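You operate a simulated robot arm through the tools that you are given. There is no shell and no other tool.

The job below is to be done with a simulated two-armed robot. You get a single attempt, and the scene is never put back.

## Task
Wipe up the spill on the bar top with the yellow cloth there and put it back.

Only the result counts: the job must be done as asked and must still hold three seconds after the hand-in. Knocking over, shifting, dropping, spilling or breaking anything else fails it. Flat cloth is picked up by pressing the open fingertips on it (5 to 10 N) and closing them slowly along it; thin cloth reads only 2 to 8 mm in the jaws.

## Robot
Two 7-joint arms with two-finger parallel grippers on one trunk, on a base that moves. Base frame: it is fixed to the floor where the robot stands at the start and does not move with it; the origin is under the middle of the robot, x ahead of it, y to its left, z up; the surface under the hand at the start is at about z = 0.9. Units: m, rad, N and s.
The left shoulder is at the start at [0.069, 0.182, 1.111], the right one opposite. With the tool pointing down near the work surface each hand reaches from about 0.3 to 0.74 m from the robot's upright axis, wherever it stands, measured 20 degrees to its own side. Payload 3.91 kg a hand.
The TCP of each hand is the grasp point between the finger pads, 0.03 m short of the fingertips. In the tool frame z runs along the fingers and y along their closing line. Largest opening 0.11 m; finger width 0.02, thickness 0.01; the body of the gripper, 0.048 by 0.112 m, starts 0.055 m behind the TCP.
Orientation is that of the tool frame in the base frame, as a unit quaternion [w, x, y, z]. With the fingers straight down and closing along the base's y, the tool's x points along the base's -x, its y along +y and its z along -z.

## Interface
- The arms move only by the tool send_rows. It takes "left_targets", "right_targets" or both (then of equal length, played together; a hand with none holds still); each is a list of rows, each an object of numbers (a shift or turn left out is 0, a gripper value left out holds the last): "x", "y", "z": the shift along the base's x, y, z in units of 25 mm (1.0 is 25 mm); "wx", "wy", "wz": the turn, a rotation vector about the base's x, y, z in units of 4 degrees (1.0 is 4 degrees); "gripper": the closure, from 0 (fully open) to 1 (shut). In form: [{"x": .., "y": .., "z": .., "wx": .., "wy": .., "wz": .., "gripper": ..}, ...]. A call has 1 to 20 rows; each row shifts and turns the commanded pose from where the row before left it. A call with a number of a shift or a turn outside -1 to 1 is refused whole. Each row takes 0.2 s and may step no farther than 0.05 m and 0.15 rad from the row before; otherwise, or with a gripper value out of range, the whole call is refused. Where a pose cannot be reached the arm comes as near as it can. A force on the tool above 40 N (or 10 N above the force at the start of the call, whichever is more), or a blocked arm, ends the call early, and 0.2 s more pass. Each finger travels about 0.072 m/s and halts on what it meets, pressing with about 22 N; the grip force reading is that of the motor and also rises with nothing between the fingers. The clock runs only during rows and for 0.2 s after the last one: add rows that do not move to give the fingers time. It gives the time, the measured TCP pose, the force on the tool (base axes), the opening and the grip force at its end, in the units of the frame above (readings bear some noise), with the torque about the TCP (base axes, N m) and any sound that the robot's microphone picked up.
- Cameras (640 x 400 px; columns grow to the right, rows downward): "scene" is now at [0.2023, -0.0364, 1.2948]; the picture's right is [-0.42, -0.91, 0.00], its down [-0.55, 0.25, -0.80] and it looks along [0.72, -0.33, -0.61] (base axes); focal length 260 px, centre (320, 200). "left" rides on the left gripper at [0.072, -0.017, -0.103] in its tool frame; the picture's right is [0.23, 0.97, 0.00], its down [-0.76, 0.18, -0.62] and it looks along [-0.61, 0.14, 0.78] (tool axes); focal length 222 px, centre (320, 200). "right" rides on the right gripper at [0.072, 0.017, -0.103] in its tool frame; the picture's right is [-0.23, 0.97, 0.00], its down [-0.76, -0.18, -0.62] and it looks along [-0.61, -0.14, 0.78] (tool axes); focal length 222 px, centre (320, 200). There is no depth. A picture from a camera that has moved, and an enlarged one, comes with that camera's place and axes in the base frame and with its lens.
- get_image(camera): a new picture of that camera. It takes no simulated time.
- raise_lower(by): moves the trunk up (or, below 0, down) by that many m; the arms and the scene camera ride with it, the base frame stays. It gives what a move gives, with no picture.
- roll_base(legs): drives the robot by 1 to 6 legs, each [ahead, left, turn to the left] in m, m and rad, along the robot's own axes; the way and the turn of a leg run together, so that a leg with both is an arc; at most 1.5 m and 3.142 rad a leg. The arms and the cameras ride along, it lands a little off, and it stops where it bumps. It gives what a move gives.
- turn_head(pan, tilt): turns the head with the scene camera to pan (to the left, within 1.396 rad either way) and tilt (down, from -0.506 to 1.204), counted from straight ahead of the robot (the tilt from the chest, where the trunk bows). It gives what a move gives.
- inspect(camera, box): a new picture of the part [left, top, right, bottom] of that camera's present view, enlarged. It takes no simulated time.
- job_done(): hands the job in; it is judged then, once.

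Nothing tells you exact positions but the pictures and the camera data. Unless the task says otherwise, let go and move clear before handing in.

The tools are called as name(argument=value, ...) on one line, values as JSON. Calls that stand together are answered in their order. send_rows: Moves the arms, as the interface text tells. Its arguments: {"type":"object","properties":{"left_targets":{"type":"array","items":{"type":"object","properties":{"x":{"type":"number"},"y":{"type":"number"},"z":{"type":"number"},"wx":{"type":"number"},"wy":{"type":"number"},"wz":{"type":"number"},"gripper":{"type":"number"}}}},"right_targets":{"type":"array","items":{"type":"object","properties":{"x":{"type":"number"},"y":{"type":"number"},"z":{"type":"number"},"wx":{"type":"number"},"wy":{"type":"number"},"wz":{"type":"number"},"gripper":{"type":"number"}}}}},"required":[]} The other tools are called the same way: raise_lower (by) moves the trunk up or down; roll_base (legs) drives the base; turn_head (pan, tilt) turns the head that bears the scene camera; get_image (camera) takes a picture; inspect (camera, box) takes an enlarged picture of a part of a camera's view; job_done () hands the job in.

At the start:

```text
clock: 0.0
left_position: [0.4978, 0.0833, 1.1047]
left_tool_rot: [0.0, -0.001, 1.0, 0.0]
left_ft_force: [0.0, 0.3, -0.7]
left_wrist_torque: [0.01, 0.01, -0.01]
left_grip_width: 0.1102
left_finger_force: 0.1
right_position: [0.4016, -0.3342, 1.1246]
right_tool_rot: [0.001, 0.0, 1.0, 0.0]
right_ft_force: [-0.2, 0.4, 1.0]
right_wrist_torque: [0.0, 0.02, 0.0]
right_grip_width: 0.11
right_finger_force: 0.2
trunk travel left (down, up): [-0.375, 0.139]
robot x, y, heading: [0.0012, -0.0003, 0.002]
head pan, tilt (commanded): [-0.433, 0.651]
```

scene: 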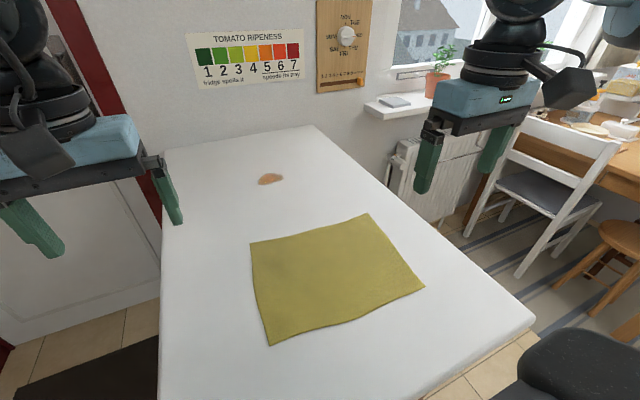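
right: 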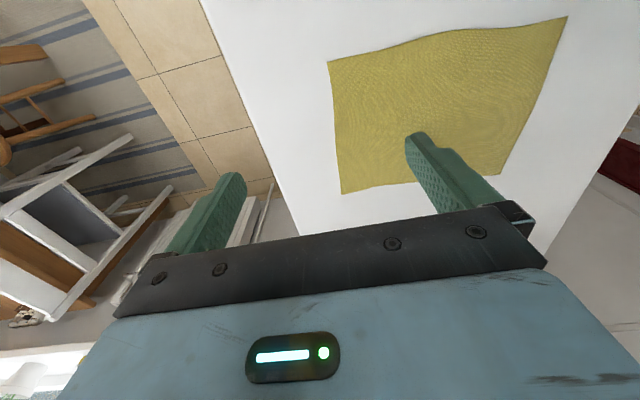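
left: 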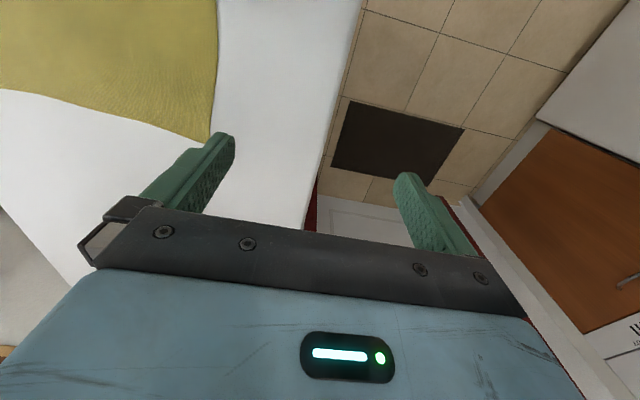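

The yellow cloth lies flat, roughly x 0.37–0.60 and y −0.33 to −0.05. The spill is a small brown patch near (0.81, −0.16), just beyond reach from here. Before moving I'll look more closely at the scene and the floor around the robot.

inspect(camera="scene", box=[160, 110, 440, 360])

turn_head(pan=0.0, tilt=1.1)

get_image(camera="scene")

```text
1.60 times, centred on (300, 235) of scene
camera zoom: at [0.2023, -0.0364, 1.2948], right [-0.42, -0.91, 0.0], down [-0.55, 0.25, -0.8], along [0.72, -0.33, -0.61], focal length 416 px, centre (352, 144)
```

zoom: 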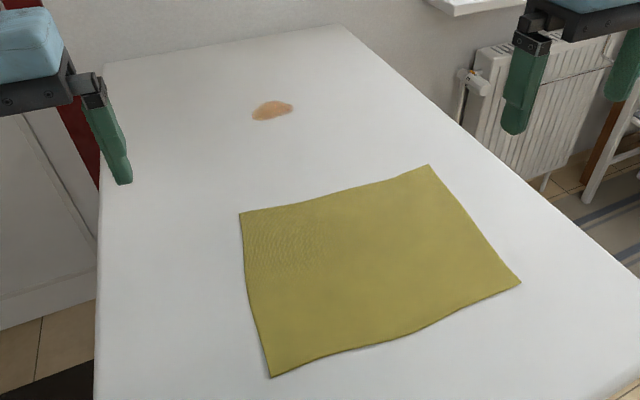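

```text
clock: 0.9
left_position: [0.4986, 0.0842, 1.104]
left_tool_rot: [0.0, -0.001, 1.0, 0.0]
left_ft_force: [0.0, 0.7, -0.5]
left_wrist_torque: [-0.02, -0.01, 0.01]
left_grip_width: 0.1103
left_finger_force: 0.1
right_position: [0.4007, -0.3344, 1.1244]
right_tool_rot: [0.001, 0.0, 1.0, 0.0]
right_ft_force: [0.1, 0.5, 0.2]
right_wrist_torque: [0.04, 0.02, 0.0]
right_grip_width: 0.1098
right_finger_force: 0.0
trunk travel left (down, up): [-0.375, 0.139]
robot x, y, heading: [0.0022, -0.0009, 0.0]
head pan, tilt (commanded): [0.0, 1.1]
```

```text
taken
camera scene: at [0.1867, -0.0001, 1.2607], right [0.0, -1.0, 0.0], down [-0.89, 0.0, -0.45], along [0.45, 0.0, -0.89], focal length 260 px, centre (320, 200)
```

scene: 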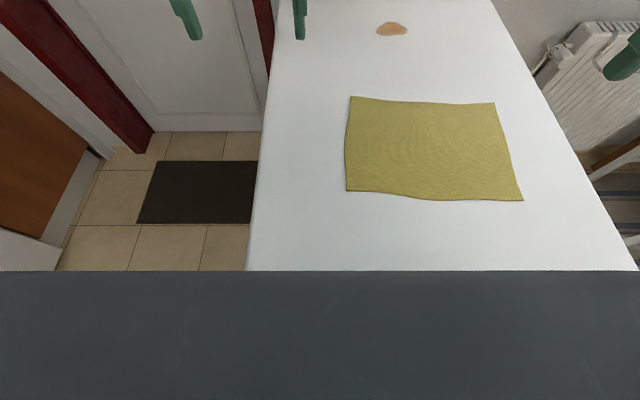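

The bar top runs from about x 0.24 to 1.13 at z = 0.9, and both views put the spill at (0.815, −0.166), about 5 × 7 cm. I'll test in the air whether the right hand can get above the spill with the fingers tilted forward, so the base needn't move.

send_rows(right_targets=[{"x": 0.98, "y": 0.4, "z": -0.1, "wy": -0.53}, {"x": 0.98, "y": 0.4, "z": -0.1, "wy": -0.53}, {"x": 0.98, "y": 0.4, "z": -0.1, "wy": -0.53}, {"x": 0.98, "y": 0.4, "z": -0.1, "wy": -0.53}, {"x": 0.98, "y": 0.4, "z": -0.1, "wy": -0.53}, {"x": 0.98, "y": 0.4, "z": -0.1, "wy": -0.53}, {"x": 0.98, "y": 0.4, "z": -0.1, "wy": -0.53}, {"x": 0.98, "y": 0.4, "z": -0.1, "wy": -0.53}, {"x": 0.98, "y": 0.4, "z": -0.1, "wy": -0.53}, {"x": 0.98, "y": 0.4, "z": -0.1, "wy": -0.53}, {"x": 0.98, "y": 0.4, "z": -0.1, "wy": -0.53}, {"x": 0.98, "y": 0.4, "z": -0.1, "wy": -0.53}, {"x": 0.98, "y": 0.4, "z": -0.1, "wy": -0.53}, {"x": 0.98, "y": 0.4, "z": -0.1, "wy": -0.53}, {"x": 0.98, "y": 0.4, "z": -0.1, "wy": -0.53}, {"x": 0.98, "y": 0.4, "z": -0.1, "wy": -0.53}, {"x": 0.98, "y": 0.4, "z": -0.1, "wy": -0.53}, {}])

get_image(camera="right")

get_image(camera="scene")

```text
clock: 4.7
left_position: [0.4982, 0.0831, 1.1041]
left_tool_rot: [0.0, 0.0, 1.0, 0.0]
left_ft_force: [-0.2, -0.6, 0.3]
left_wrist_torque: [0.01, 0.0, 0.0]
left_grip_width: 0.11
left_finger_force: 0.2
right_position: [0.7393, -0.2851, 1.1037]
right_tool_rot: [0.31, 0.0, 0.951, 0.0]
right_ft_force: [-1.2, -0.4, -0.7]
right_wrist_torque: [0.0, 0.0, -0.02]
right_grip_width: 0.1099
right_finger_force: 0.1
right hand out of reach, approached as far as the arm can: row 11, 12, 13, 14, 15, 16, 17
trunk travel left (down, up): [-0.375, 0.139]
robot x, y, heading: [-0.0028, -0.003, -0.003]
head pan, tilt (commanded): [0.0, 1.1]
```

```text
taken
camera right: at [0.6196, -0.2685, 1.1445], right [0.18, 0.97, 0.13], down [0.25, -0.18, 0.95], along [0.95, -0.14, -0.27], focal length 222 px, centre (320, 200)
```

right: 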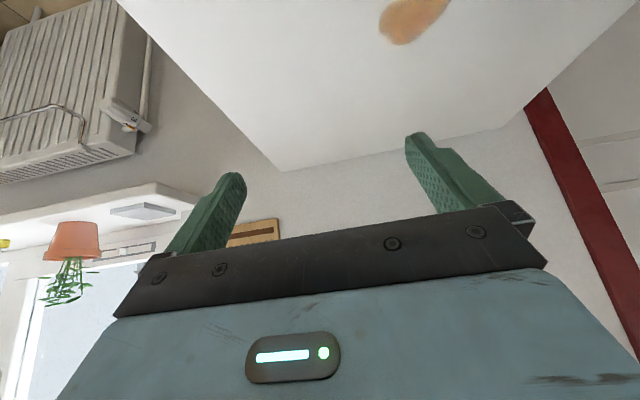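

```text
taken
camera scene: at [0.1866, 0.0003, 1.2607], right [0.0, -1.0, 0.0], down [-0.89, 0.0, -0.45], along [0.45, 0.0, -0.89], focal length 260 px, centre (320, 200)
```

scene: 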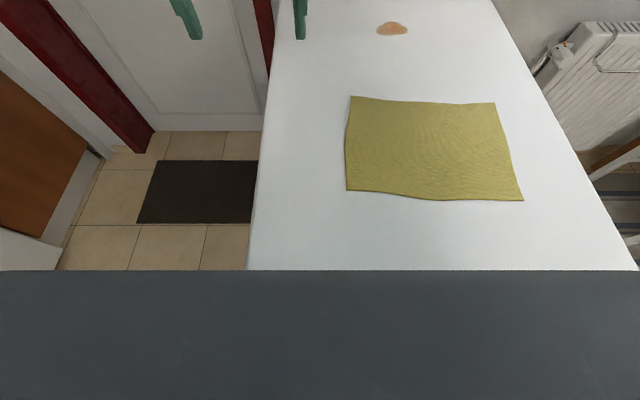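

The right arm stops short at (0.74, −0.29), so it can't reach the spill from here. I'll bring that hand back and look to the left, since standing at the bar's open left side may put both cloth and spill within easy reach.

send_rows(right_targets=[{"x": -0.98, "y": -0.4, "z": 0.1, "wy": 0.53}, {"x": -0.98, "y": -0.4, "z": 0.1, "wy": 0.53}, {"x": -0.98, "y": -0.4, "z": 0.1, "wy": 0.53}, {"x": -0.98, "y": -0.4, "z": 0.1, "wy": 0.53}, {"x": -0.98, "y": -0.4, "z": 0.1, "wy": 0.53}, {"x": -0.98, "y": -0.4, "z": 0.1, "wy": 0.53}, {"x": -0.98, "y": -0.4, "z": 0.1, "wy": 0.53}, {"x": -0.98, "y": -0.4, "z": 0.1, "wy": 0.53}, {"x": -0.98, "y": -0.4, "z": 0.1, "wy": 0.53}, {"x": -0.98, "y": -0.4, "z": 0.1, "wy": 0.53}, {"x": -0.98, "y": -0.4, "z": 0.1, "wy": 0.53}, {"x": -0.98, "y": -0.4, "z": 0.1, "wy": 0.53}, {"x": -0.98, "y": -0.4, "z": 0.1, "wy": 0.53}, {"x": -0.98, "y": -0.4, "z": 0.1, "wy": 0.53}, {"x": -0.98, "y": -0.4, "z": 0.1, "wy": 0.53}, {"x": -0.98, "y": -0.4, "z": 0.1, "wy": 0.53}, {"x": -0.98, "y": -0.4, "z": 0.1, "wy": 0.53}, {}])

turn_head(pan=0.9, tilt=0.75)

get_image(camera="scene")

turn_head(pan=1.39, tilt=0.9)

get_image(camera="scene")

```text
clock: 8.5
left_position: [0.4981, 0.084, 1.1052]
left_tool_rot: [0.0, 0.001, 1.0, 0.0]
left_ft_force: [0.5, -0.1, 0.7]
left_wrist_torque: [0.0, -0.01, 0.01]
left_grip_width: 0.1102
left_finger_force: 0.1
right_position: [0.3238, -0.4571, 1.1448]
right_tool_rot: [0.001, 0.0, 1.0, -0.001]
right_ft_force: [-0.1, 0.4, -0.7]
right_wrist_torque: [0.01, -0.01, -0.03]
right_grip_width: 0.1101
right_finger_force: 0.0
trunk travel left (down, up): [-0.375, 0.139]
robot x, y, heading: [-0.0046, -0.0024, -0.001]
head pan, tilt (commanded): [0.0, 1.1]
```

```text
clock: 9.7
left_position: [0.4983, 0.0822, 1.1041]
left_tool_rot: [0.0, -0.001, 1.0, -0.001]
left_ft_force: [-0.4, -0.2, 0.0]
left_wrist_torque: [0.01, 0.0, 0.0]
left_grip_width: 0.1097
left_finger_force: 0.1
right_position: [0.3235, -0.4567, 1.1458]
right_tool_rot: [0.001, 0.0, 1.0, -0.001]
right_ft_force: [-0.9, 0.1, 0.4]
right_wrist_torque: [0.03, -0.02, -0.01]
right_grip_width: 0.11
right_finger_force: 0.1
trunk travel left (down, up): [-0.375, 0.139]
robot x, y, heading: [0.0008, 0.0039, -0.004]
head pan, tilt (commanded): [0.901, 0.75]
```

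```text
taken
camera scene: at [0.1751, 0.0649, 1.2864], right [0.78, -0.62, 0.0], down [-0.42, -0.53, -0.73], along [0.45, 0.57, -0.68], focal length 260 px, centre (320, 200)
```

scene: 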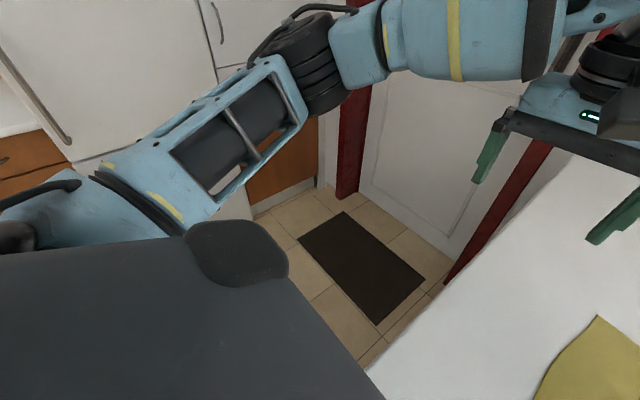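

```text
clock: 10.6
left_position: [0.4986, 0.0819, 1.1048]
left_tool_rot: [0.0, 0.0, 1.0, 0.0]
left_ft_force: [-0.4, 0.2, 0.3]
left_wrist_torque: [0.03, 0.01, 0.01]
left_grip_width: 0.1099
left_finger_force: 0.1
right_position: [0.3236, -0.4565, 1.1462]
right_tool_rot: [0.0, 0.001, 1.0, -0.001]
right_ft_force: [-0.2, 0.0, -0.2]
right_wrist_torque: [-0.03, -0.01, 0.02]
right_grip_width: 0.1098
right_finger_force: 0.0
trunk travel left (down, up): [-0.375, 0.139]
robot x, y, heading: [-0.001, -0.0007, -0.001]
head pan, tilt (commanded): [1.389, 0.901]
```

```text
taken
camera scene: at [0.1373, 0.0742, 1.2745], right [0.98, -0.18, 0.0], down [-0.14, -0.77, -0.62], along [0.11, 0.61, -0.78], focal length 260 px, centre (320, 200)
```

scene: 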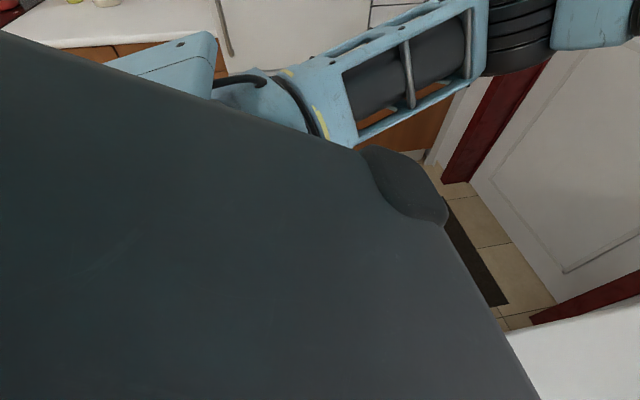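

The floor left of the bar is open: cabinets stand at about y 1.25 and the door wall at about x 1.2. I'll drive left and then ahead into that aisle, checking before I turn to face the bar.

roll_base(legs=[[0, 0.6, 0], [0.3, 0, 0]])

turn_head(pan=-0.6, tilt=0.8)

get_image(camera="scene")

```text
clock: 18.2
left_position: [0.7957, 0.7001, 1.1037]
left_tool_rot: [0.001, 0.004, 1.0, 0.0]
left_ft_force: [0.5, -0.8, 0.2]
left_wrist_torque: [0.0, 0.0, 0.0]
left_grip_width: 0.11
left_finger_force: 0.1
right_position: [0.6186, 0.1604, 1.1465]
right_tool_rot: [0.001, 0.004, 1.0, 0.001]
right_ft_force: [0.3, -0.3, -0.8]
right_wrist_torque: [-0.03, -0.01, 0.03]
right_grip_width: 0.1099
right_finger_force: 0.1
trunk travel left (down, up): [-0.375, 0.139]
robot x, y, heading: [0.2956, 0.6195, -0.008]
head pan, tilt (commanded): [1.389, 0.901]
```

```text
clock: 20.1
left_position: [0.7968, 0.7002, 1.1041]
left_tool_rot: [0.001, 0.003, 1.0, 0.001]
left_ft_force: [0.1, 0.2, -0.5]
left_wrist_torque: [-0.03, -0.01, 0.0]
left_grip_width: 0.1101
left_finger_force: 0.0
right_position: [0.6182, 0.1605, 1.145]
right_tool_rot: [0.001, 0.003, 1.0, 0.0]
right_ft_force: [0.2, -0.2, 0.5]
right_wrist_torque: [0.0, 0.03, 0.0]
right_grip_width: 0.1103
right_finger_force: 0.2
trunk travel left (down, up): [-0.375, 0.139]
robot x, y, heading: [0.2965, 0.618, -0.01]
head pan, tilt (commanded): [-0.6, 0.799]
```

```text
taken
camera scene: at [0.4877, 0.5731, 1.2824], right [-0.57, -0.82, 0.0], down [-0.59, 0.41, -0.7], along [0.57, -0.4, -0.72], focal length 260 px, centre (320, 200)
```

scene: 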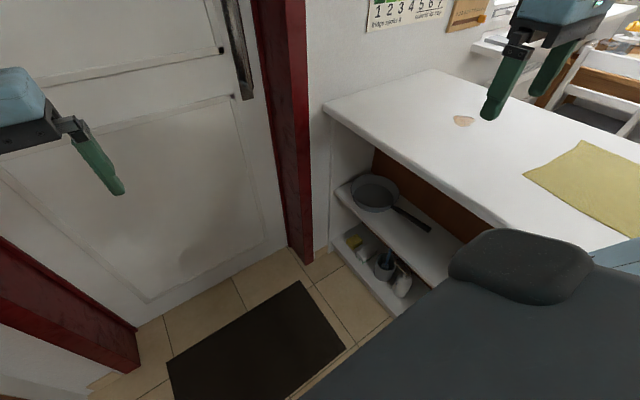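

The bar's left side is open shelving with a pan and bottles set inside, so I'll keep the base well clear of it. The spill checks out again at (0.82, −0.168). Now I'll turn right to face the bar.

roll_base(legs=[[0, 0, -1.561]])

turn_head(pan=0.3, tilt=0.8)

get_image(camera="scene")

```text
clock: 24.4
left_position: [0.3738, 0.1215, 1.1053]
left_tool_rot: [0.0, 0.712, 0.702, 0.0]
left_ft_force: [0.3, 0.1, 0.1]
left_wrist_torque: [-0.02, 0.0, -0.01]
left_grip_width: 0.1098
left_finger_force: 0.2
right_position: [-0.1642, 0.3028, 1.1468]
right_tool_rot: [0.001, 0.712, 0.702, -0.001]
right_ft_force: [0.9, 0.0, -0.2]
right_wrist_torque: [0.03, 0.01, 0.0]
right_grip_width: 0.11
right_finger_force: 0.2
trunk travel left (down, up): [-0.375, 0.139]
robot x, y, heading: [0.2967, 0.6173, -1.586]
head pan, tilt (commanded): [-0.6, 0.799]
```

```text
clock: 25.6
left_position: [0.3747, 0.1216, 1.104]
left_tool_rot: [0.001, 0.713, 0.702, -0.001]
left_ft_force: [-0.6, -0.5, -0.2]
left_wrist_torque: [-0.01, -0.02, -0.01]
left_grip_width: 0.1098
left_finger_force: 0.1
right_position: [-0.1643, 0.3026, 1.1457]
right_tool_rot: [0.0, 0.712, 0.702, 0.0]
right_ft_force: [0.3, 0.0, -0.7]
right_wrist_torque: [-0.01, 0.01, -0.02]
right_grip_width: 0.1101
right_finger_force: 0.0
trunk travel left (down, up): [-0.375, 0.139]
robot x, y, heading: [0.2949, 0.6196, -1.588]
head pan, tilt (commanded): [0.3, 0.799]
```

```text
taken
camera scene: at [0.3184, 0.4186, 1.2824], right [-0.96, -0.28, 0.0], down [-0.2, 0.69, -0.7], along [0.2, -0.67, -0.72], focal length 260 px, centre (320, 200)
```

scene: 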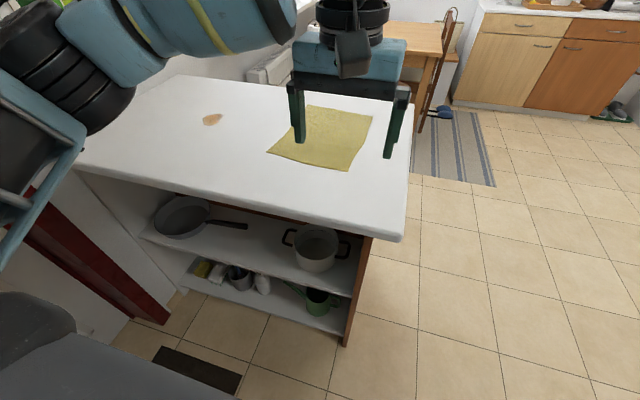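

The aisle is clear and the shelf contents sit inside the frame. I'll drive up to the bar to about (0.5, 0.4), leaving a little more clearance than I had at the start.

roll_base(legs=[[0, 0.205, 0.017], [0.215, 0, 0]])

turn_head(pan=0.15, tilt=0.95)

get_image(camera="scene")

get_image(camera="left")

```text
clock: 29.3
left_position: [0.5875, -0.099, 1.1043]
left_tool_rot: [0.0, 0.707, 0.708, -0.001]
left_ft_force: [-0.5, -0.7, -0.4]
left_wrist_torque: [0.01, 0.0, 0.0]
left_grip_width: 0.1101
left_finger_force: 0.0
right_position: [0.0467, 0.0741, 1.1455]
right_tool_rot: [0.001, 0.706, 0.708, 0.0]
right_ft_force: [-0.1, 0.4, 0.2]
right_wrist_torque: [0.01, -0.01, -0.01]
right_grip_width: 0.1101
right_finger_force: 0.1
trunk travel left (down, up): [-0.375, 0.139]
robot x, y, heading: [0.5027, 0.3976, -1.57]
head pan, tilt (commanded): [0.3, 0.799]
```

```text
clock: 30.0
left_position: [0.5861, -0.0989, 1.1054]
left_tool_rot: [0.0, 0.707, 0.707, -0.001]
left_ft_force: [-0.4, 0.2, -0.2]
left_wrist_torque: [-0.01, 0.01, 0.01]
left_grip_width: 0.1099
left_finger_force: 0.1
right_position: [0.0457, 0.0748, 1.1458]
right_tool_rot: [0.0, 0.706, 0.708, 0.0]
right_ft_force: [-0.8, -0.3, 0.0]
right_wrist_torque: [-0.03, 0.01, -0.03]
right_grip_width: 0.1098
right_finger_force: 0.1
trunk travel left (down, up): [-0.375, 0.139]
robot x, y, heading: [0.5033, 0.3979, -1.57]
head pan, tilt (commanded): [0.15, 0.949]
```

```text
taken
camera scene: at [0.5134, 0.2033, 1.2709], right [-0.99, -0.15, 0.0], down [-0.12, 0.8, -0.58], along [0.09, -0.58, -0.81], focal length 260 px, centre (320, 200)
```

scene: 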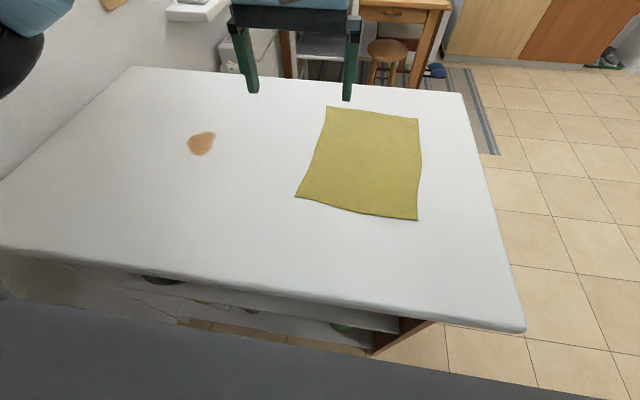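

```text
taken
camera left: at [0.5701, -0.0251, 1.2067], right [0.97, 0.23, 0.0], down [0.18, -0.76, 0.62], along [0.14, -0.61, -0.78], focal length 222 px, centre (320, 200)
```

left: 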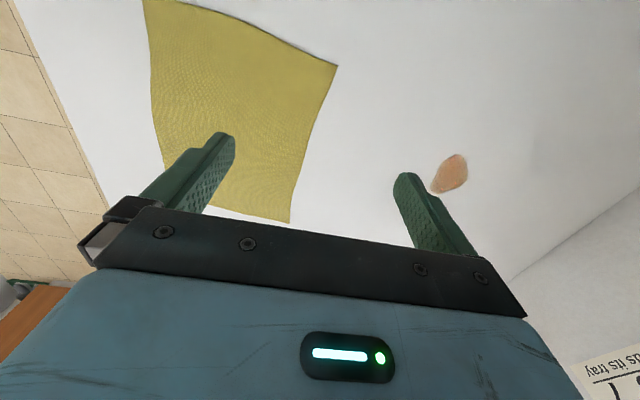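

I'm now at (0.50, 0.40) facing the bar, with the cloth centred near (0.483, −0.19) and the spill at (0.82, −0.169). I'll bring the left hand, half open, over the edge of the cloth nearest the spill.

send_rows(left_targets=[{"x": -0.34, "y": -0.64, "z": -0.6, "gripper": 0.45}, {"x": -0.34, "y": -0.64, "z": -0.9}, {"x": -0.34, "y": -0.64, "z": -0.9}, {"x": -0.34, "y": -0.64, "z": -0.9}, {"x": -0.34, "y": -0.64, "z": -0.9}, {"x": -0.34, "y": -0.64, "z": -0.9}, {"z": -0.6}, {}])

get_image(camera="left")

get_image(camera="scene")

```text
clock: 31.8
left_position: [0.5356, -0.1953, 0.9612]
left_tool_rot: [0.0, 0.706, 0.708, -0.001]
left_ft_force: [-0.3, 0.1, -0.8]
left_wrist_torque: [0.03, 0.02, -0.01]
left_grip_width: 0.0607
left_finger_force: 0.1
right_position: [0.0461, 0.0736, 1.1449]
right_tool_rot: [0.001, 0.706, 0.708, 0.0]
right_ft_force: [-0.1, -0.2, 0.3]
right_wrist_torque: [0.0, -0.02, -0.03]
right_grip_width: 0.1104
right_finger_force: 0.1
trunk travel left (down, up): [-0.375, 0.139]
robot x, y, heading: [0.4999, 0.4006, -1.566]
head pan, tilt (commanded): [0.15, 0.949]
```

```text
taken
camera left: at [0.519, -0.1218, 1.0628], right [0.97, 0.23, 0.0], down [0.18, -0.76, 0.62], along [0.14, -0.61, -0.78], focal length 222 px, centre (320, 200)
```

left: 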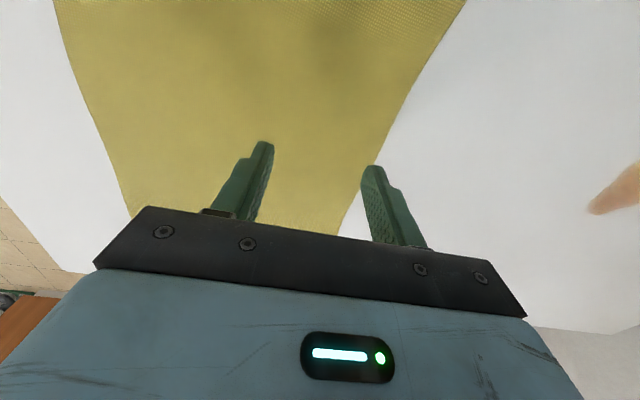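

```text
taken
camera scene: at [0.5132, 0.2033, 1.2709], right [-0.99, -0.15, 0.0], down [-0.12, 0.8, -0.58], along [0.09, -0.58, -0.81], focal length 260 px, centre (320, 200)
```

scene: 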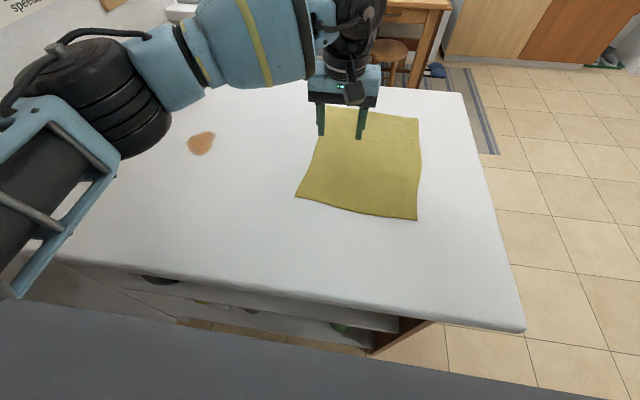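

The fingertips are over the cloth about a centimetre inside its edge. I'll lower them slowly until they press on it.

send_rows(left_targets=[{"z": -0.4}, {"z": -0.4}, {"z": -0.2}, {"z": -0.08}, {"z": -0.08}, {"z": -0.08}, {}])

```text
clock: 33.4
left_position: [0.5359, -0.1948, 0.9312]
left_tool_rot: [0.001, 0.706, 0.708, -0.002]
left_ft_force: [0.7, -0.4, 1.9]
left_wrist_torque: [0.0, -0.08, 0.0]
left_grip_width: 0.0602
left_finger_force: 0.1
right_position: [0.0476, 0.0748, 1.1462]
right_tool_rot: [0.0, 0.706, 0.708, -0.001]
right_ft_force: [-0.7, 0.3, 0.3]
right_wrist_torque: [-0.01, 0.0, -0.02]
right_grip_width: 0.1099
right_finger_force: 0.1
trunk travel left (down, up): [-0.375, 0.139]
robot x, y, heading: [0.501, 0.4045, -1.571]
head pan, tilt (commanded): [0.15, 0.949]
```

Contact has started at about 2 N, so I'll press a little more to reach 5–10 N.

send_rows(left_targets=[{"z": -0.06}, {"z": -0.04}, {}])

```text
clock: 34.2
left_position: [0.5357, -0.195, 0.9314]
left_tool_rot: [0.002, 0.707, 0.708, -0.002]
left_ft_force: [3.1, -1.8, 21.1]
left_wrist_torque: [0.02, -0.73, -0.01]
left_grip_width: 0.0608
left_finger_force: 0.7
right_position: [0.0464, 0.076, 1.1471]
right_tool_rot: [0.002, 0.707, 0.707, 0.0]
right_ft_force: [-0.7, 0.1, 0.7]
right_wrist_torque: [0.0, 0.01, -0.05]
right_grip_width: 0.1102
right_finger_force: 0.0
trunk travel left (down, up): [-0.375, 0.139]
robot x, y, heading: [0.5035, 0.4005, -1.57]
head pan, tilt (commanded): [0.15, 0.949]
```

That is 21 N, which is too firm. I'll back off about 1.5 mm to bring it down to around 8 N.

send_rows(left_targets=[{"z": 0.06}, {}])

```text
clock: 34.8
left_position: [0.5368, -0.1935, 0.9316]
left_tool_rot: [0.001, 0.707, 0.708, -0.002]
left_ft_force: [1.7, -3.8, 18.6]
left_wrist_torque: [-0.07, -0.58, -0.11]
left_grip_width: 0.0607
left_finger_force: 0.1
right_position: [0.0446, 0.0751, 1.1463]
right_tool_rot: [-0.001, 0.706, 0.708, 0.0]
right_ft_force: [-1.1, -0.3, -0.3]
right_wrist_torque: [0.0, 0.01, 0.02]
right_grip_width: 0.1099
right_finger_force: 0.2
trunk travel left (down, up): [-0.375, 0.139]
robot x, y, heading: [0.5015, 0.3962, -1.57]
head pan, tilt (commanded): [0.15, 0.949]
```

send_rows(left_targets=[{"z": 0.05}, {}, {}])

```text
clock: 35.6
left_position: [0.5366, -0.193, 0.93]
left_tool_rot: [0.0, 0.707, 0.708, 0.0]
left_ft_force: [0.8, -3.6, 15.2]
left_wrist_torque: [-0.11, -0.49, -0.07]
left_grip_width: 0.0606
left_finger_force: 0.1
right_position: [0.0455, 0.0763, 1.1461]
right_tool_rot: [0.001, 0.707, 0.707, 0.0]
right_ft_force: [0.2, -0.6, 0.4]
right_wrist_torque: [-0.03, -0.03, 0.02]
right_grip_width: 0.11
right_finger_force: 0.1
trunk travel left (down, up): [-0.375, 0.139]
robot x, y, heading: [0.5021, 0.4004, -1.567]
head pan, tilt (commanded): [0.15, 0.949]
```

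send_rows(left_targets=[{"z": 0.06}, {}, {}])

```text
clock: 36.4
left_position: [0.5369, -0.1931, 0.9312]
left_tool_rot: [-0.001, 0.707, 0.708, 0.0]
left_ft_force: [-0.3, -0.5, 1.4]
left_wrist_torque: [0.0, 0.0, 0.0]
left_grip_width: 0.0606
left_finger_force: 0.0
right_position: [0.0467, 0.0745, 1.1454]
right_tool_rot: [0.001, 0.707, 0.707, 0.0]
right_ft_force: [0.0, 0.3, -0.3]
right_wrist_torque: [0.04, -0.03, -0.02]
right_grip_width: 0.11
right_finger_force: 0.0
trunk travel left (down, up): [-0.375, 0.139]
robot x, y, heading: [0.5047, 0.3994, -1.568]
head pan, tilt (commanded): [0.15, 0.949]
```

send_rows(left_targets=[{"z": -0.03}, {}, {}])

```text
clock: 37.2
left_position: [0.5371, -0.1931, 0.9326]
left_tool_rot: [0.001, 0.706, 0.708, -0.001]
left_ft_force: [-0.5, -0.3, 0.9]
left_wrist_torque: [-0.03, -0.04, -0.03]
left_grip_width: 0.0605
left_finger_force: 0.1
right_position: [0.0465, 0.0755, 1.1451]
right_tool_rot: [0.0, 0.706, 0.708, -0.001]
right_ft_force: [-1.0, -0.3, 0.0]
right_wrist_torque: [0.0, 0.01, 0.02]
right_grip_width: 0.1102
right_finger_force: 0.1
trunk travel left (down, up): [-0.375, 0.139]
robot x, y, heading: [0.5028, 0.3997, -1.57]
head pan, tilt (commanded): [0.15, 0.949]
```

send_rows(left_targets=[{"z": -0.03}, {}, {}])

```text
clock: 38.0
left_position: [0.537, -0.1943, 0.9317]
left_tool_rot: [0.001, 0.707, 0.707, 0.0]
left_ft_force: [-0.5, -0.2, 2.0]
left_wrist_torque: [-0.01, -0.05, -0.03]
left_grip_width: 0.0602
left_finger_force: 0.1
right_position: [0.0457, 0.0749, 1.1464]
right_tool_rot: [0.001, 0.706, 0.708, -0.001]
right_ft_force: [-0.6, 0.3, 1.0]
right_wrist_torque: [0.01, 0.02, -0.04]
right_grip_width: 0.1099
right_finger_force: 0.0
trunk travel left (down, up): [-0.375, 0.139]
robot x, y, heading: [0.503, 0.3982, -1.568]
head pan, tilt (commanded): [0.15, 0.949]
```

send_rows(left_targets=[{"z": -0.04}, {}, {}])

```text
clock: 38.8
left_position: [0.5368, -0.1942, 0.9314]
left_tool_rot: [0.001, 0.707, 0.708, 0.0]
left_ft_force: [1.3, 0.4, 6.8]
left_wrist_torque: [0.04, -0.23, 0.05]
left_grip_width: 0.0604
left_finger_force: 0.1
right_position: [0.0459, 0.0754, 1.1469]
right_tool_rot: [0.001, 0.706, 0.708, 0.0]
right_ft_force: [-0.3, 0.1, 0.0]
right_wrist_torque: [0.0, 0.0, -0.03]
right_grip_width: 0.11
right_finger_force: 0.1
trunk travel left (down, up): [-0.375, 0.139]
robot x, y, heading: [0.4983, 0.3989, -1.569]
head pan, tilt (commanded): [0.15, 0.949]
```

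The pressure now reads 6.8 N, so I'll close the fingers slowly along the cloth.

send_rows(left_targets=[{"gripper": 0.48}, {"gripper": 0.51}, {"gripper": 0.54}, {"gripper": 0.57}, {"gripper": 0.6}, {"gripper": 0.63}, {"gripper": 0.66}, {"gripper": 0.69}, {"gripper": 0.72}, {"gripper": 0.75}, {"gripper": 0.78}, {"gripper": 0.81}, {"gripper": 0.84}, {"gripper": 0.87}, {"gripper": 0.9}, {"gripper": 0.93}, {"gripper": 0.96}, {"gripper": 0.98}, {"gripper": 1.0}, {}])

get_image(camera="left")

get_image(camera="scene")

```text
clock: 43.0
left_position: [0.5359, -0.1941, 0.9321]
left_tool_rot: [0.002, 0.706, 0.708, 0.0]
left_ft_force: [1.3, 0.5, 13.2]
left_wrist_torque: [0.03, -0.16, 0.02]
left_grip_width: 0.0022
left_finger_force: 21.6
right_position: [0.0462, 0.0751, 1.1467]
right_tool_rot: [0.001, 0.706, 0.708, 0.0]
right_ft_force: [0.2, 0.0, -0.5]
right_wrist_torque: [-0.02, 0.02, -0.03]
right_grip_width: 0.1099
right_finger_force: 0.0
trunk travel left (down, up): [-0.375, 0.139]
robot x, y, heading: [0.5015, 0.3984, -1.567]
head pan, tilt (commanded): [0.15, 0.949]
```

```text
taken
camera left: at [0.5204, -0.1201, 1.0335], right [0.97, 0.23, 0.0], down [0.18, -0.76, 0.62], along [0.14, -0.61, -0.78], focal length 222 px, centre (320, 200)
```

left: 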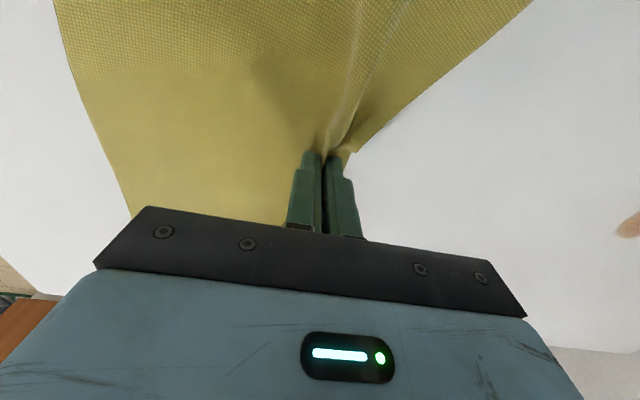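

```text
taken
camera scene: at [0.5135, 0.2044, 1.2711], right [-0.99, -0.15, 0.0], down [-0.12, 0.8, -0.58], along [0.09, -0.58, -0.81], focal length 260 px, centre (320, 200)
```

scene: 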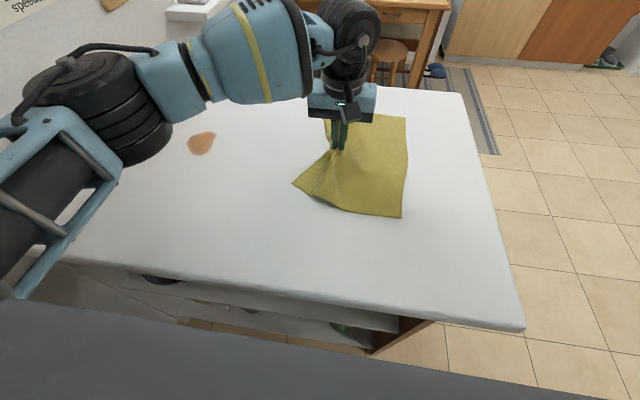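

The cloth is pinched near its spill-side edge, at 2.2 mm grip width. I'll lift it about 1 cm and drag it partway towards the spill, then check that it follows.

send_rows(left_targets=[{"z": 0.2}, {"z": 0.3}, {"x": 0.3}, {"x": 0.6}, {"x": 0.6, "y": 0.1}, {"x": 0.6, "y": 0.1}, {"x": 0.6, "y": 0.1}, {"x": 0.3}, {}])

get_image(camera="left")

get_image(camera="scene")

```text
clock: 45.0
left_position: [0.6118, -0.1858, 0.9438]
left_tool_rot: [0.0, 0.707, 0.707, -0.001]
left_ft_force: [-0.4, -0.2, -0.5]
left_wrist_torque: [0.02, 0.0, -0.04]
left_grip_width: 0.0023
left_finger_force: 22.3
right_position: [0.0471, 0.0746, 1.1454]
right_tool_rot: [0.0, 0.706, 0.708, -0.001]
right_ft_force: [0.2, 0.5, 0.0]
right_wrist_torque: [-0.02, -0.01, 0.01]
right_grip_width: 0.1101
right_finger_force: 0.2
trunk travel left (down, up): [-0.375, 0.139]
robot x, y, heading: [0.5013, 0.3968, -1.57]
head pan, tilt (commanded): [0.15, 0.949]
```

```text
taken
camera left: at [0.5945, -0.1128, 1.045], right [0.97, 0.23, 0.0], down [0.18, -0.76, 0.62], along [0.14, -0.61, -0.78], focal length 222 px, centre (320, 200)
```

left: 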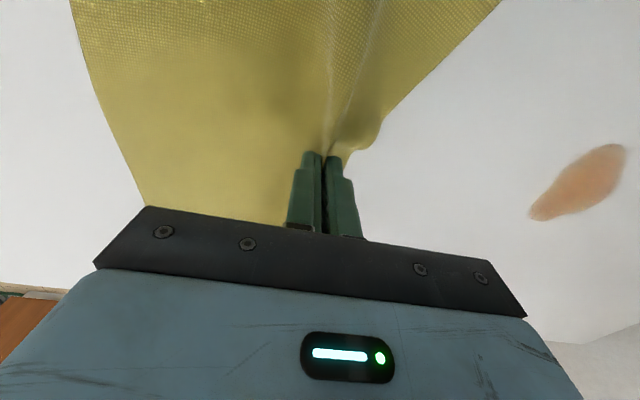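

```text
taken
camera scene: at [0.5133, 0.2033, 1.2709], right [-0.99, -0.15, 0.0], down [-0.12, 0.8, -0.58], along [0.09, -0.58, -0.81], focal length 260 px, centre (320, 200)
```

scene: 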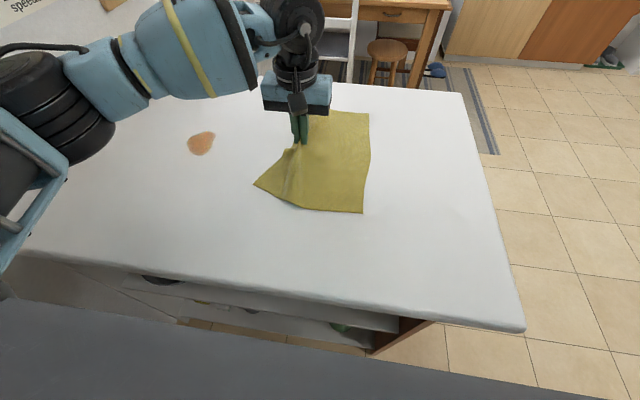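

The cloth follows well. Before wiping I'll zoom in on the spill to get its exact extent.

inspect(camera="scene", box=[160, 110, 256, 170])

```text
6.67 times, centred on (208, 140) of scene
camera zoom: at [0.5133, 0.2033, 1.2709], right [-0.99, -0.15, 0.0], down [-0.12, 0.8, -0.58], along [0.09, -0.58, -0.81], focal length 1736 px, centre (1067, 600)
```

zoom: 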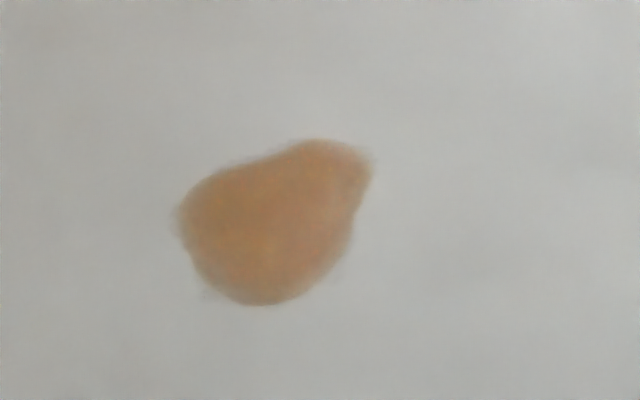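

The spill spans x 0.79–0.852 and y −0.21 to −0.133. I'll drag the cloth so the pinch sits at the spill's near corner, then lower it.

send_rows(left_targets=[{"x": 0.4, "y": 0.2}, {"x": 0.672, "y": 0.264}, {"x": 0.672, "y": 0.264}, {"x": 0.672, "y": 0.264}, {"x": 0.672, "y": 0.264}, {"x": 0.672, "y": 0.264}, {"x": 0.672, "y": 0.264}, {"x": 0.672, "y": 0.264}, {"x": 0.672, "y": 0.264}, {"x": 0.672, "y": 0.264}, {"x": 0.2, "y": 0.05}, {}])

get_image(camera="left")

get_image(camera="scene")

```text
clock: 47.6
left_position: [0.7777, -0.1222, 0.9402]
left_tool_rot: [0.001, 0.707, 0.708, -0.001]
left_ft_force: [0.1, -0.3, 0.2]
left_wrist_torque: [-0.01, -0.01, 0.01]
left_grip_width: 0.0022
left_finger_force: 22.4
right_position: [0.0462, 0.0753, 1.1467]
right_tool_rot: [0.001, 0.707, 0.708, -0.001]
right_ft_force: [-0.2, 0.5, 0.1]
right_wrist_torque: [0.01, 0.0, 0.04]
right_grip_width: 0.1101
right_finger_force: 0.0
trunk travel left (down, up): [-0.375, 0.139]
robot x, y, heading: [0.4994, 0.398, -1.569]
head pan, tilt (commanded): [0.15, 0.949]
```

```text
taken
camera left: at [0.761, -0.049, 1.0432], right [0.97, 0.23, 0.0], down [0.18, -0.76, 0.62], along [0.14, -0.61, -0.78], focal length 222 px, centre (320, 200)
```

left: 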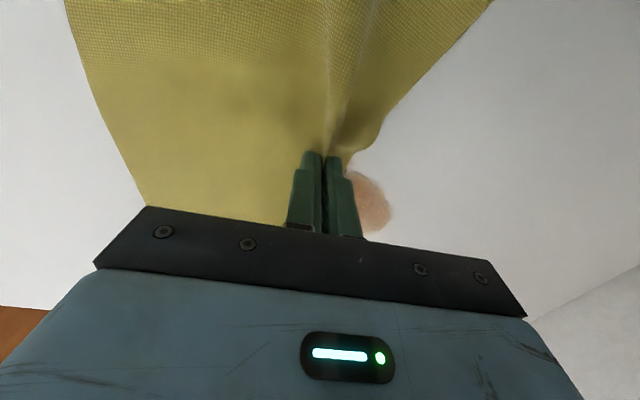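

```text
taken
camera scene: at [0.5134, 0.2033, 1.2709], right [-0.99, -0.15, 0.0], down [-0.12, 0.8, -0.58], along [0.09, -0.58, -0.81], focal length 260 px, centre (320, 200)
```

scene: 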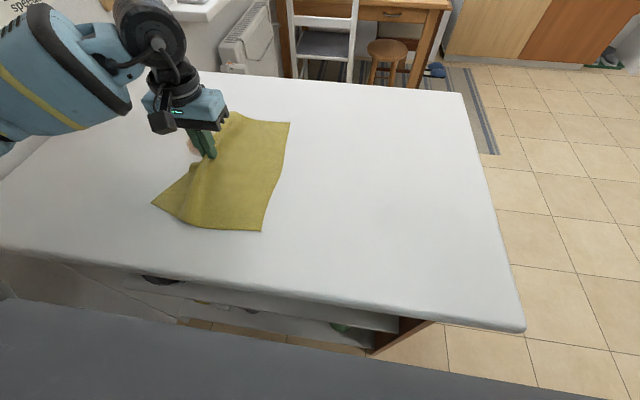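

The cloth pinch is at the spill's corner, (0.778, −0.122). I'll lower it to a light press on the bar top.

send_rows(left_targets=[{"z": -0.2}, {"z": -0.12}, {"z": -0.06}, {"z": -0.04}, {}, {}])

```text
clock: 49.0
left_position: [0.7762, -0.1219, 0.9313]
left_tool_rot: [0.001, 0.706, 0.708, 0.0]
left_ft_force: [-0.1, -0.3, 1.9]
left_wrist_torque: [-0.03, -0.07, 0.01]
left_grip_width: 0.0024
left_finger_force: 21.6
right_position: [0.0469, 0.0748, 1.1462]
right_tool_rot: [0.0, 0.707, 0.707, -0.001]
right_ft_force: [0.0, 0.2, 0.0]
right_wrist_torque: [-0.01, 0.0, -0.02]
right_grip_width: 0.1097
right_finger_force: 0.1
trunk travel left (down, up): [-0.375, 0.139]
robot x, y, heading: [0.5038, 0.3968, -1.569]
head pan, tilt (commanded): [0.15, 0.949]
```

send_rows(left_targets=[{"z": -0.05}, {}, {}])

```text
clock: 49.8
left_position: [0.776, -0.1222, 0.9319]
left_tool_rot: [0.001, 0.706, 0.708, 0.0]
left_ft_force: [1.8, -2.2, 12.3]
left_wrist_torque: [-0.09, -0.1, -0.04]
left_grip_width: 0.0024
left_finger_force: 22.1
right_position: [0.0461, 0.0759, 1.1462]
right_tool_rot: [0.001, 0.706, 0.708, -0.001]
right_ft_force: [-0.5, -0.9, 0.5]
right_wrist_torque: [0.01, 0.0, -0.02]
right_grip_width: 0.1099
right_finger_force: 0.2
trunk travel left (down, up): [-0.375, 0.139]
robot x, y, heading: [0.5015, 0.4017, -1.574]
head pan, tilt (commanded): [0.15, 0.949]
```

I have 12 N of pressing force. I'll start wiping across in y, stepping 15 mm in x between sweeps, and check after the first two.

send_rows(left_targets=[{"y": -0.5}, {"y": -0.8}, {"y": -0.8}, {"y": -0.8}, {"y": -0.8}, {"y": -0.4}, {"x": 0.6}, {"y": 0.5}, {"y": 0.8}, {"y": 0.8}, {"y": 0.8}, {"y": 0.8}, {"y": 0.4}])

get_image(camera="left")

get_image(camera="scene")

```text
clock: 52.6
left_position: [0.7932, -0.1197, 0.9328]
left_tool_rot: [0.0, 0.706, 0.708, 0.0]
left_ft_force: [0.0, -1.0, 0.0]
left_wrist_torque: [-0.02, 0.01, 0.02]
left_grip_width: 0.0022
left_finger_force: 21.8
right_position: [0.0458, 0.0752, 1.1451]
right_tool_rot: [0.001, 0.706, 0.708, 0.0]
right_ft_force: [-0.7, 0.3, -0.7]
right_wrist_torque: [0.01, 0.0, -0.01]
right_grip_width: 0.11
right_finger_force: 0.0
trunk travel left (down, up): [-0.375, 0.139]
robot x, y, heading: [0.5019, 0.4001, -1.569]
head pan, tilt (commanded): [0.15, 0.949]
```

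```text
taken
camera left: at [0.7764, -0.0465, 1.0346], right [0.97, 0.23, 0.0], down [0.18, -0.76, 0.62], along [0.14, -0.61, -0.78], focal length 222 px, centre (320, 200)
```

left: 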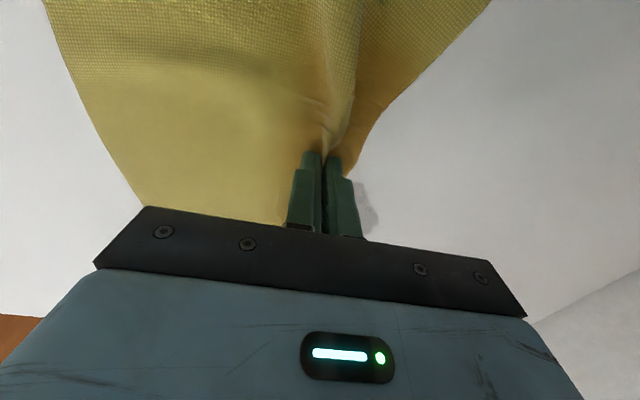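

```text
taken
camera scene: at [0.5134, 0.2032, 1.2709], right [-0.99, -0.15, 0.0], down [-0.12, 0.8, -0.58], along [0.09, -0.58, -0.81], focal length 260 px, centre (320, 200)
```

scene: 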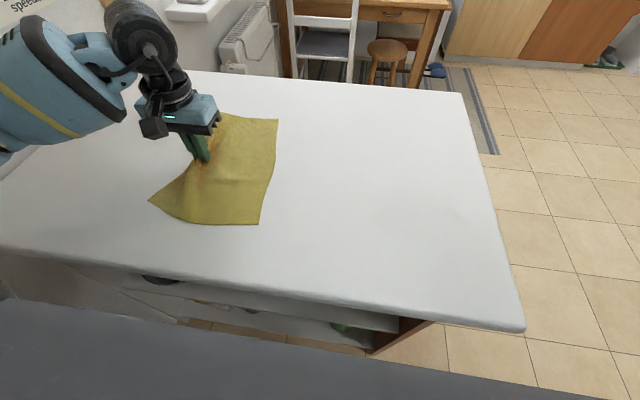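

The brown is already mostly gone and only a faint grey trace remains. The pressure has dropped to zero, so I'll press again before going on.

send_rows(left_targets=[{"z": -0.05}, {}, {}])

inspect(camera="left", box=[280, 130, 480, 255])

```text
clock: 53.4
left_position: [0.7931, -0.1194, 0.9335]
left_tool_rot: [0.001, 0.706, 0.708, -0.001]
left_ft_force: [0.6, 0.0, 4.3]
left_wrist_torque: [0.04, -0.07, -0.01]
left_grip_width: 0.0021
left_finger_force: 22.1
right_position: [0.0459, 0.0758, 1.1463]
right_tool_rot: [0.0, 0.706, 0.708, 0.0]
right_ft_force: [0.1, -0.1, 0.2]
right_wrist_torque: [0.05, -0.03, 0.0]
right_grip_width: 0.11
right_finger_force: 0.1
trunk travel left (down, up): [-0.375, 0.139]
robot x, y, heading: [0.5024, 0.3984, -1.57]
head pan, tilt (commanded): [0.15, 0.949]
```

```text
3.20 times, centred on (380, 192) of left
camera zoom: at [0.7763, -0.0468, 1.0336], right [0.97, 0.23, 0.0], down [0.18, -0.76, 0.62], along [0.14, -0.61, -0.78], focal length 711 px, centre (128, 224)
```

zoom: 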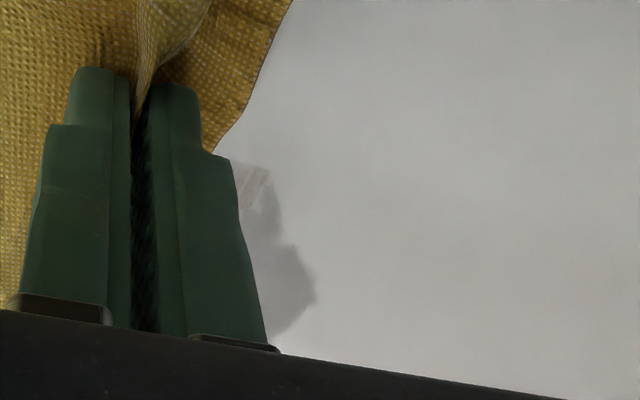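

Only a small pinkish streak near (0.826, −0.133) and a shadow remain. I'll keep sweeping with firmer pressure over the rest of the area.

send_rows(left_targets=[{"z": -0.03}, {"x": 0.3}, {"x": 0.3}, {"y": -0.5}, {"y": -0.8}, {"y": -0.8}, {"y": -0.8}, {"y": -0.8}, {"y": -0.4}, {"x": 0.6, "z": -0.02}, {"y": 0.5}, {"y": 0.8}, {"y": 0.8}, {"y": 0.8}, {"y": 0.8}, {"y": 0.4}, {}])

inspect(camera="left", box=[280, 130, 480, 255])

get_image(camera="scene")

```text
clock: 57.0
left_position: [0.8205, -0.1227, 0.9311]
left_tool_rot: [0.004, 0.707, 0.708, -0.004]
left_ft_force: [0.7, -11.3, 31.9]
left_wrist_torque: [-0.28, -0.17, -0.03]
left_grip_width: 0.002
left_finger_force: 21.9
right_position: [0.0451, 0.0757, 1.1444]
right_tool_rot: [0.001, 0.706, 0.708, 0.0]
right_ft_force: [-0.3, -0.4, 0.3]
right_wrist_torque: [-0.02, 0.0, 0.0]
right_grip_width: 0.1098
right_finger_force: 0.1
trunk travel left (down, up): [-0.375, 0.139]
robot x, y, heading: [0.5023, 0.405, -1.573]
head pan, tilt (commanded): [0.15, 0.949]
```

```text
3.20 times, centred on (380, 192) of left
camera zoom: at [0.8029, -0.0479, 1.0329], right [0.97, 0.23, 0.0], down [0.18, -0.76, 0.63], along [0.14, -0.61, -0.78], focal length 711 px, centre (128, 224)
```

zoom: 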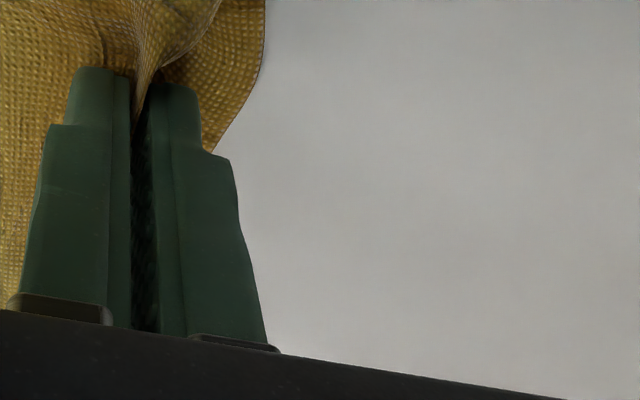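

```text
taken
camera scene: at [0.5119, 0.2042, 1.2711], right [-0.99, -0.15, 0.0], down [-0.12, 0.8, -0.58], along [0.09, -0.58, -0.81], focal length 260 px, centre (320, 200)
```

scene: 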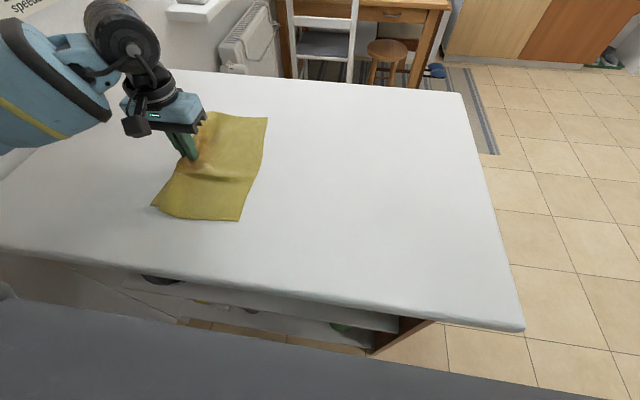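

The visible area looks clean, but the force has risen to 32 N. I'll ease off and do two more sweeps further out for full coverage.

send_rows(left_targets=[{"z": 0.07}, {}])

```text
clock: 57.6
left_position: [0.8195, -0.1216, 0.9319]
left_tool_rot: [0.002, 0.706, 0.708, -0.001]
left_ft_force: [-1.2, -8.3, 24.3]
left_wrist_torque: [-0.24, -0.07, -0.03]
left_grip_width: 0.0021
left_finger_force: 21.6
right_position: [0.0457, 0.0748, 1.1456]
right_tool_rot: [0.001, 0.706, 0.708, 0.001]
right_ft_force: [-0.3, 0.3, 1.2]
right_wrist_torque: [0.0, 0.0, 0.04]
right_grip_width: 0.1099
right_finger_force: 0.0
trunk travel left (down, up): [-0.375, 0.139]
robot x, y, heading: [0.501, 0.3978, -1.566]
head pan, tilt (commanded): [0.15, 0.949]
```

send_rows(left_targets=[{"z": 0.04}, {"x": 0.6}, {"y": -0.5}, {"y": -0.8}, {"y": -0.8}, {"y": -0.8}, {"y": -0.8}, {"y": -0.4}, {}])

```text
clock: 59.6
left_position: [0.8373, -0.2233, 0.9339]
left_tool_rot: [0.0, 0.706, 0.708, -0.001]
left_ft_force: [0.0, 0.3, -0.6]
left_wrist_torque: [0.01, -0.05, 0.0]
left_grip_width: 0.002
left_finger_force: 21.9
right_position: [0.0458, 0.074, 1.1466]
right_tool_rot: [0.0, 0.707, 0.707, -0.001]
right_ft_force: [0.7, -0.3, 0.3]
right_wrist_torque: [0.01, -0.01, 0.01]
right_grip_width: 0.11
right_finger_force: 0.1
trunk travel left (down, up): [-0.375, 0.139]
robot x, y, heading: [0.501, 0.3985, -1.567]
head pan, tilt (commanded): [0.15, 0.949]
```

send_rows(left_targets=[{"z": -0.07}, {}, {}])

```text
clock: 60.4
left_position: [0.8368, -0.2243, 0.9319]
left_tool_rot: [0.001, 0.707, 0.707, -0.001]
left_ft_force: [-0.1, 1.4, 4.3]
left_wrist_torque: [0.02, -0.04, 0.0]
left_grip_width: 0.0024
left_finger_force: 22.7
right_position: [0.0462, 0.0755, 1.1465]
right_tool_rot: [0.0, 0.707, 0.708, 0.0]
right_ft_force: [0.7, 0.6, 0.4]
right_wrist_torque: [-0.01, 0.04, 0.0]
right_grip_width: 0.1098
right_finger_force: 0.1
trunk travel left (down, up): [-0.375, 0.139]
robot x, y, heading: [0.5034, 0.3984, -1.569]
head pan, tilt (commanded): [0.15, 0.949]
```

send_rows(left_targets=[{"z": -0.03}, {"y": 0.5}, {"y": 0.8}, {"y": 0.8}, {"y": 0.8}, {"y": 0.8}, {"y": 0.4}, {}])

```text
clock: 62.2
left_position: [0.837, -0.1217, 0.9318]
left_tool_rot: [0.002, 0.706, 0.708, -0.003]
left_ft_force: [2.4, -9.1, 28.9]
left_wrist_torque: [-0.19, -0.2, -0.05]
left_grip_width: 0.0024
left_finger_force: 21.7
right_position: [0.0456, 0.0759, 1.1451]
right_tool_rot: [0.001, 0.706, 0.708, -0.001]
right_ft_force: [0.3, -0.8, 0.3]
right_wrist_torque: [-0.02, 0.0, 0.02]
right_grip_width: 0.11
right_finger_force: 0.1
trunk travel left (down, up): [-0.375, 0.139]
robot x, y, heading: [0.5007, 0.3976, -1.568]
head pan, tilt (commanded): [0.15, 0.949]
```

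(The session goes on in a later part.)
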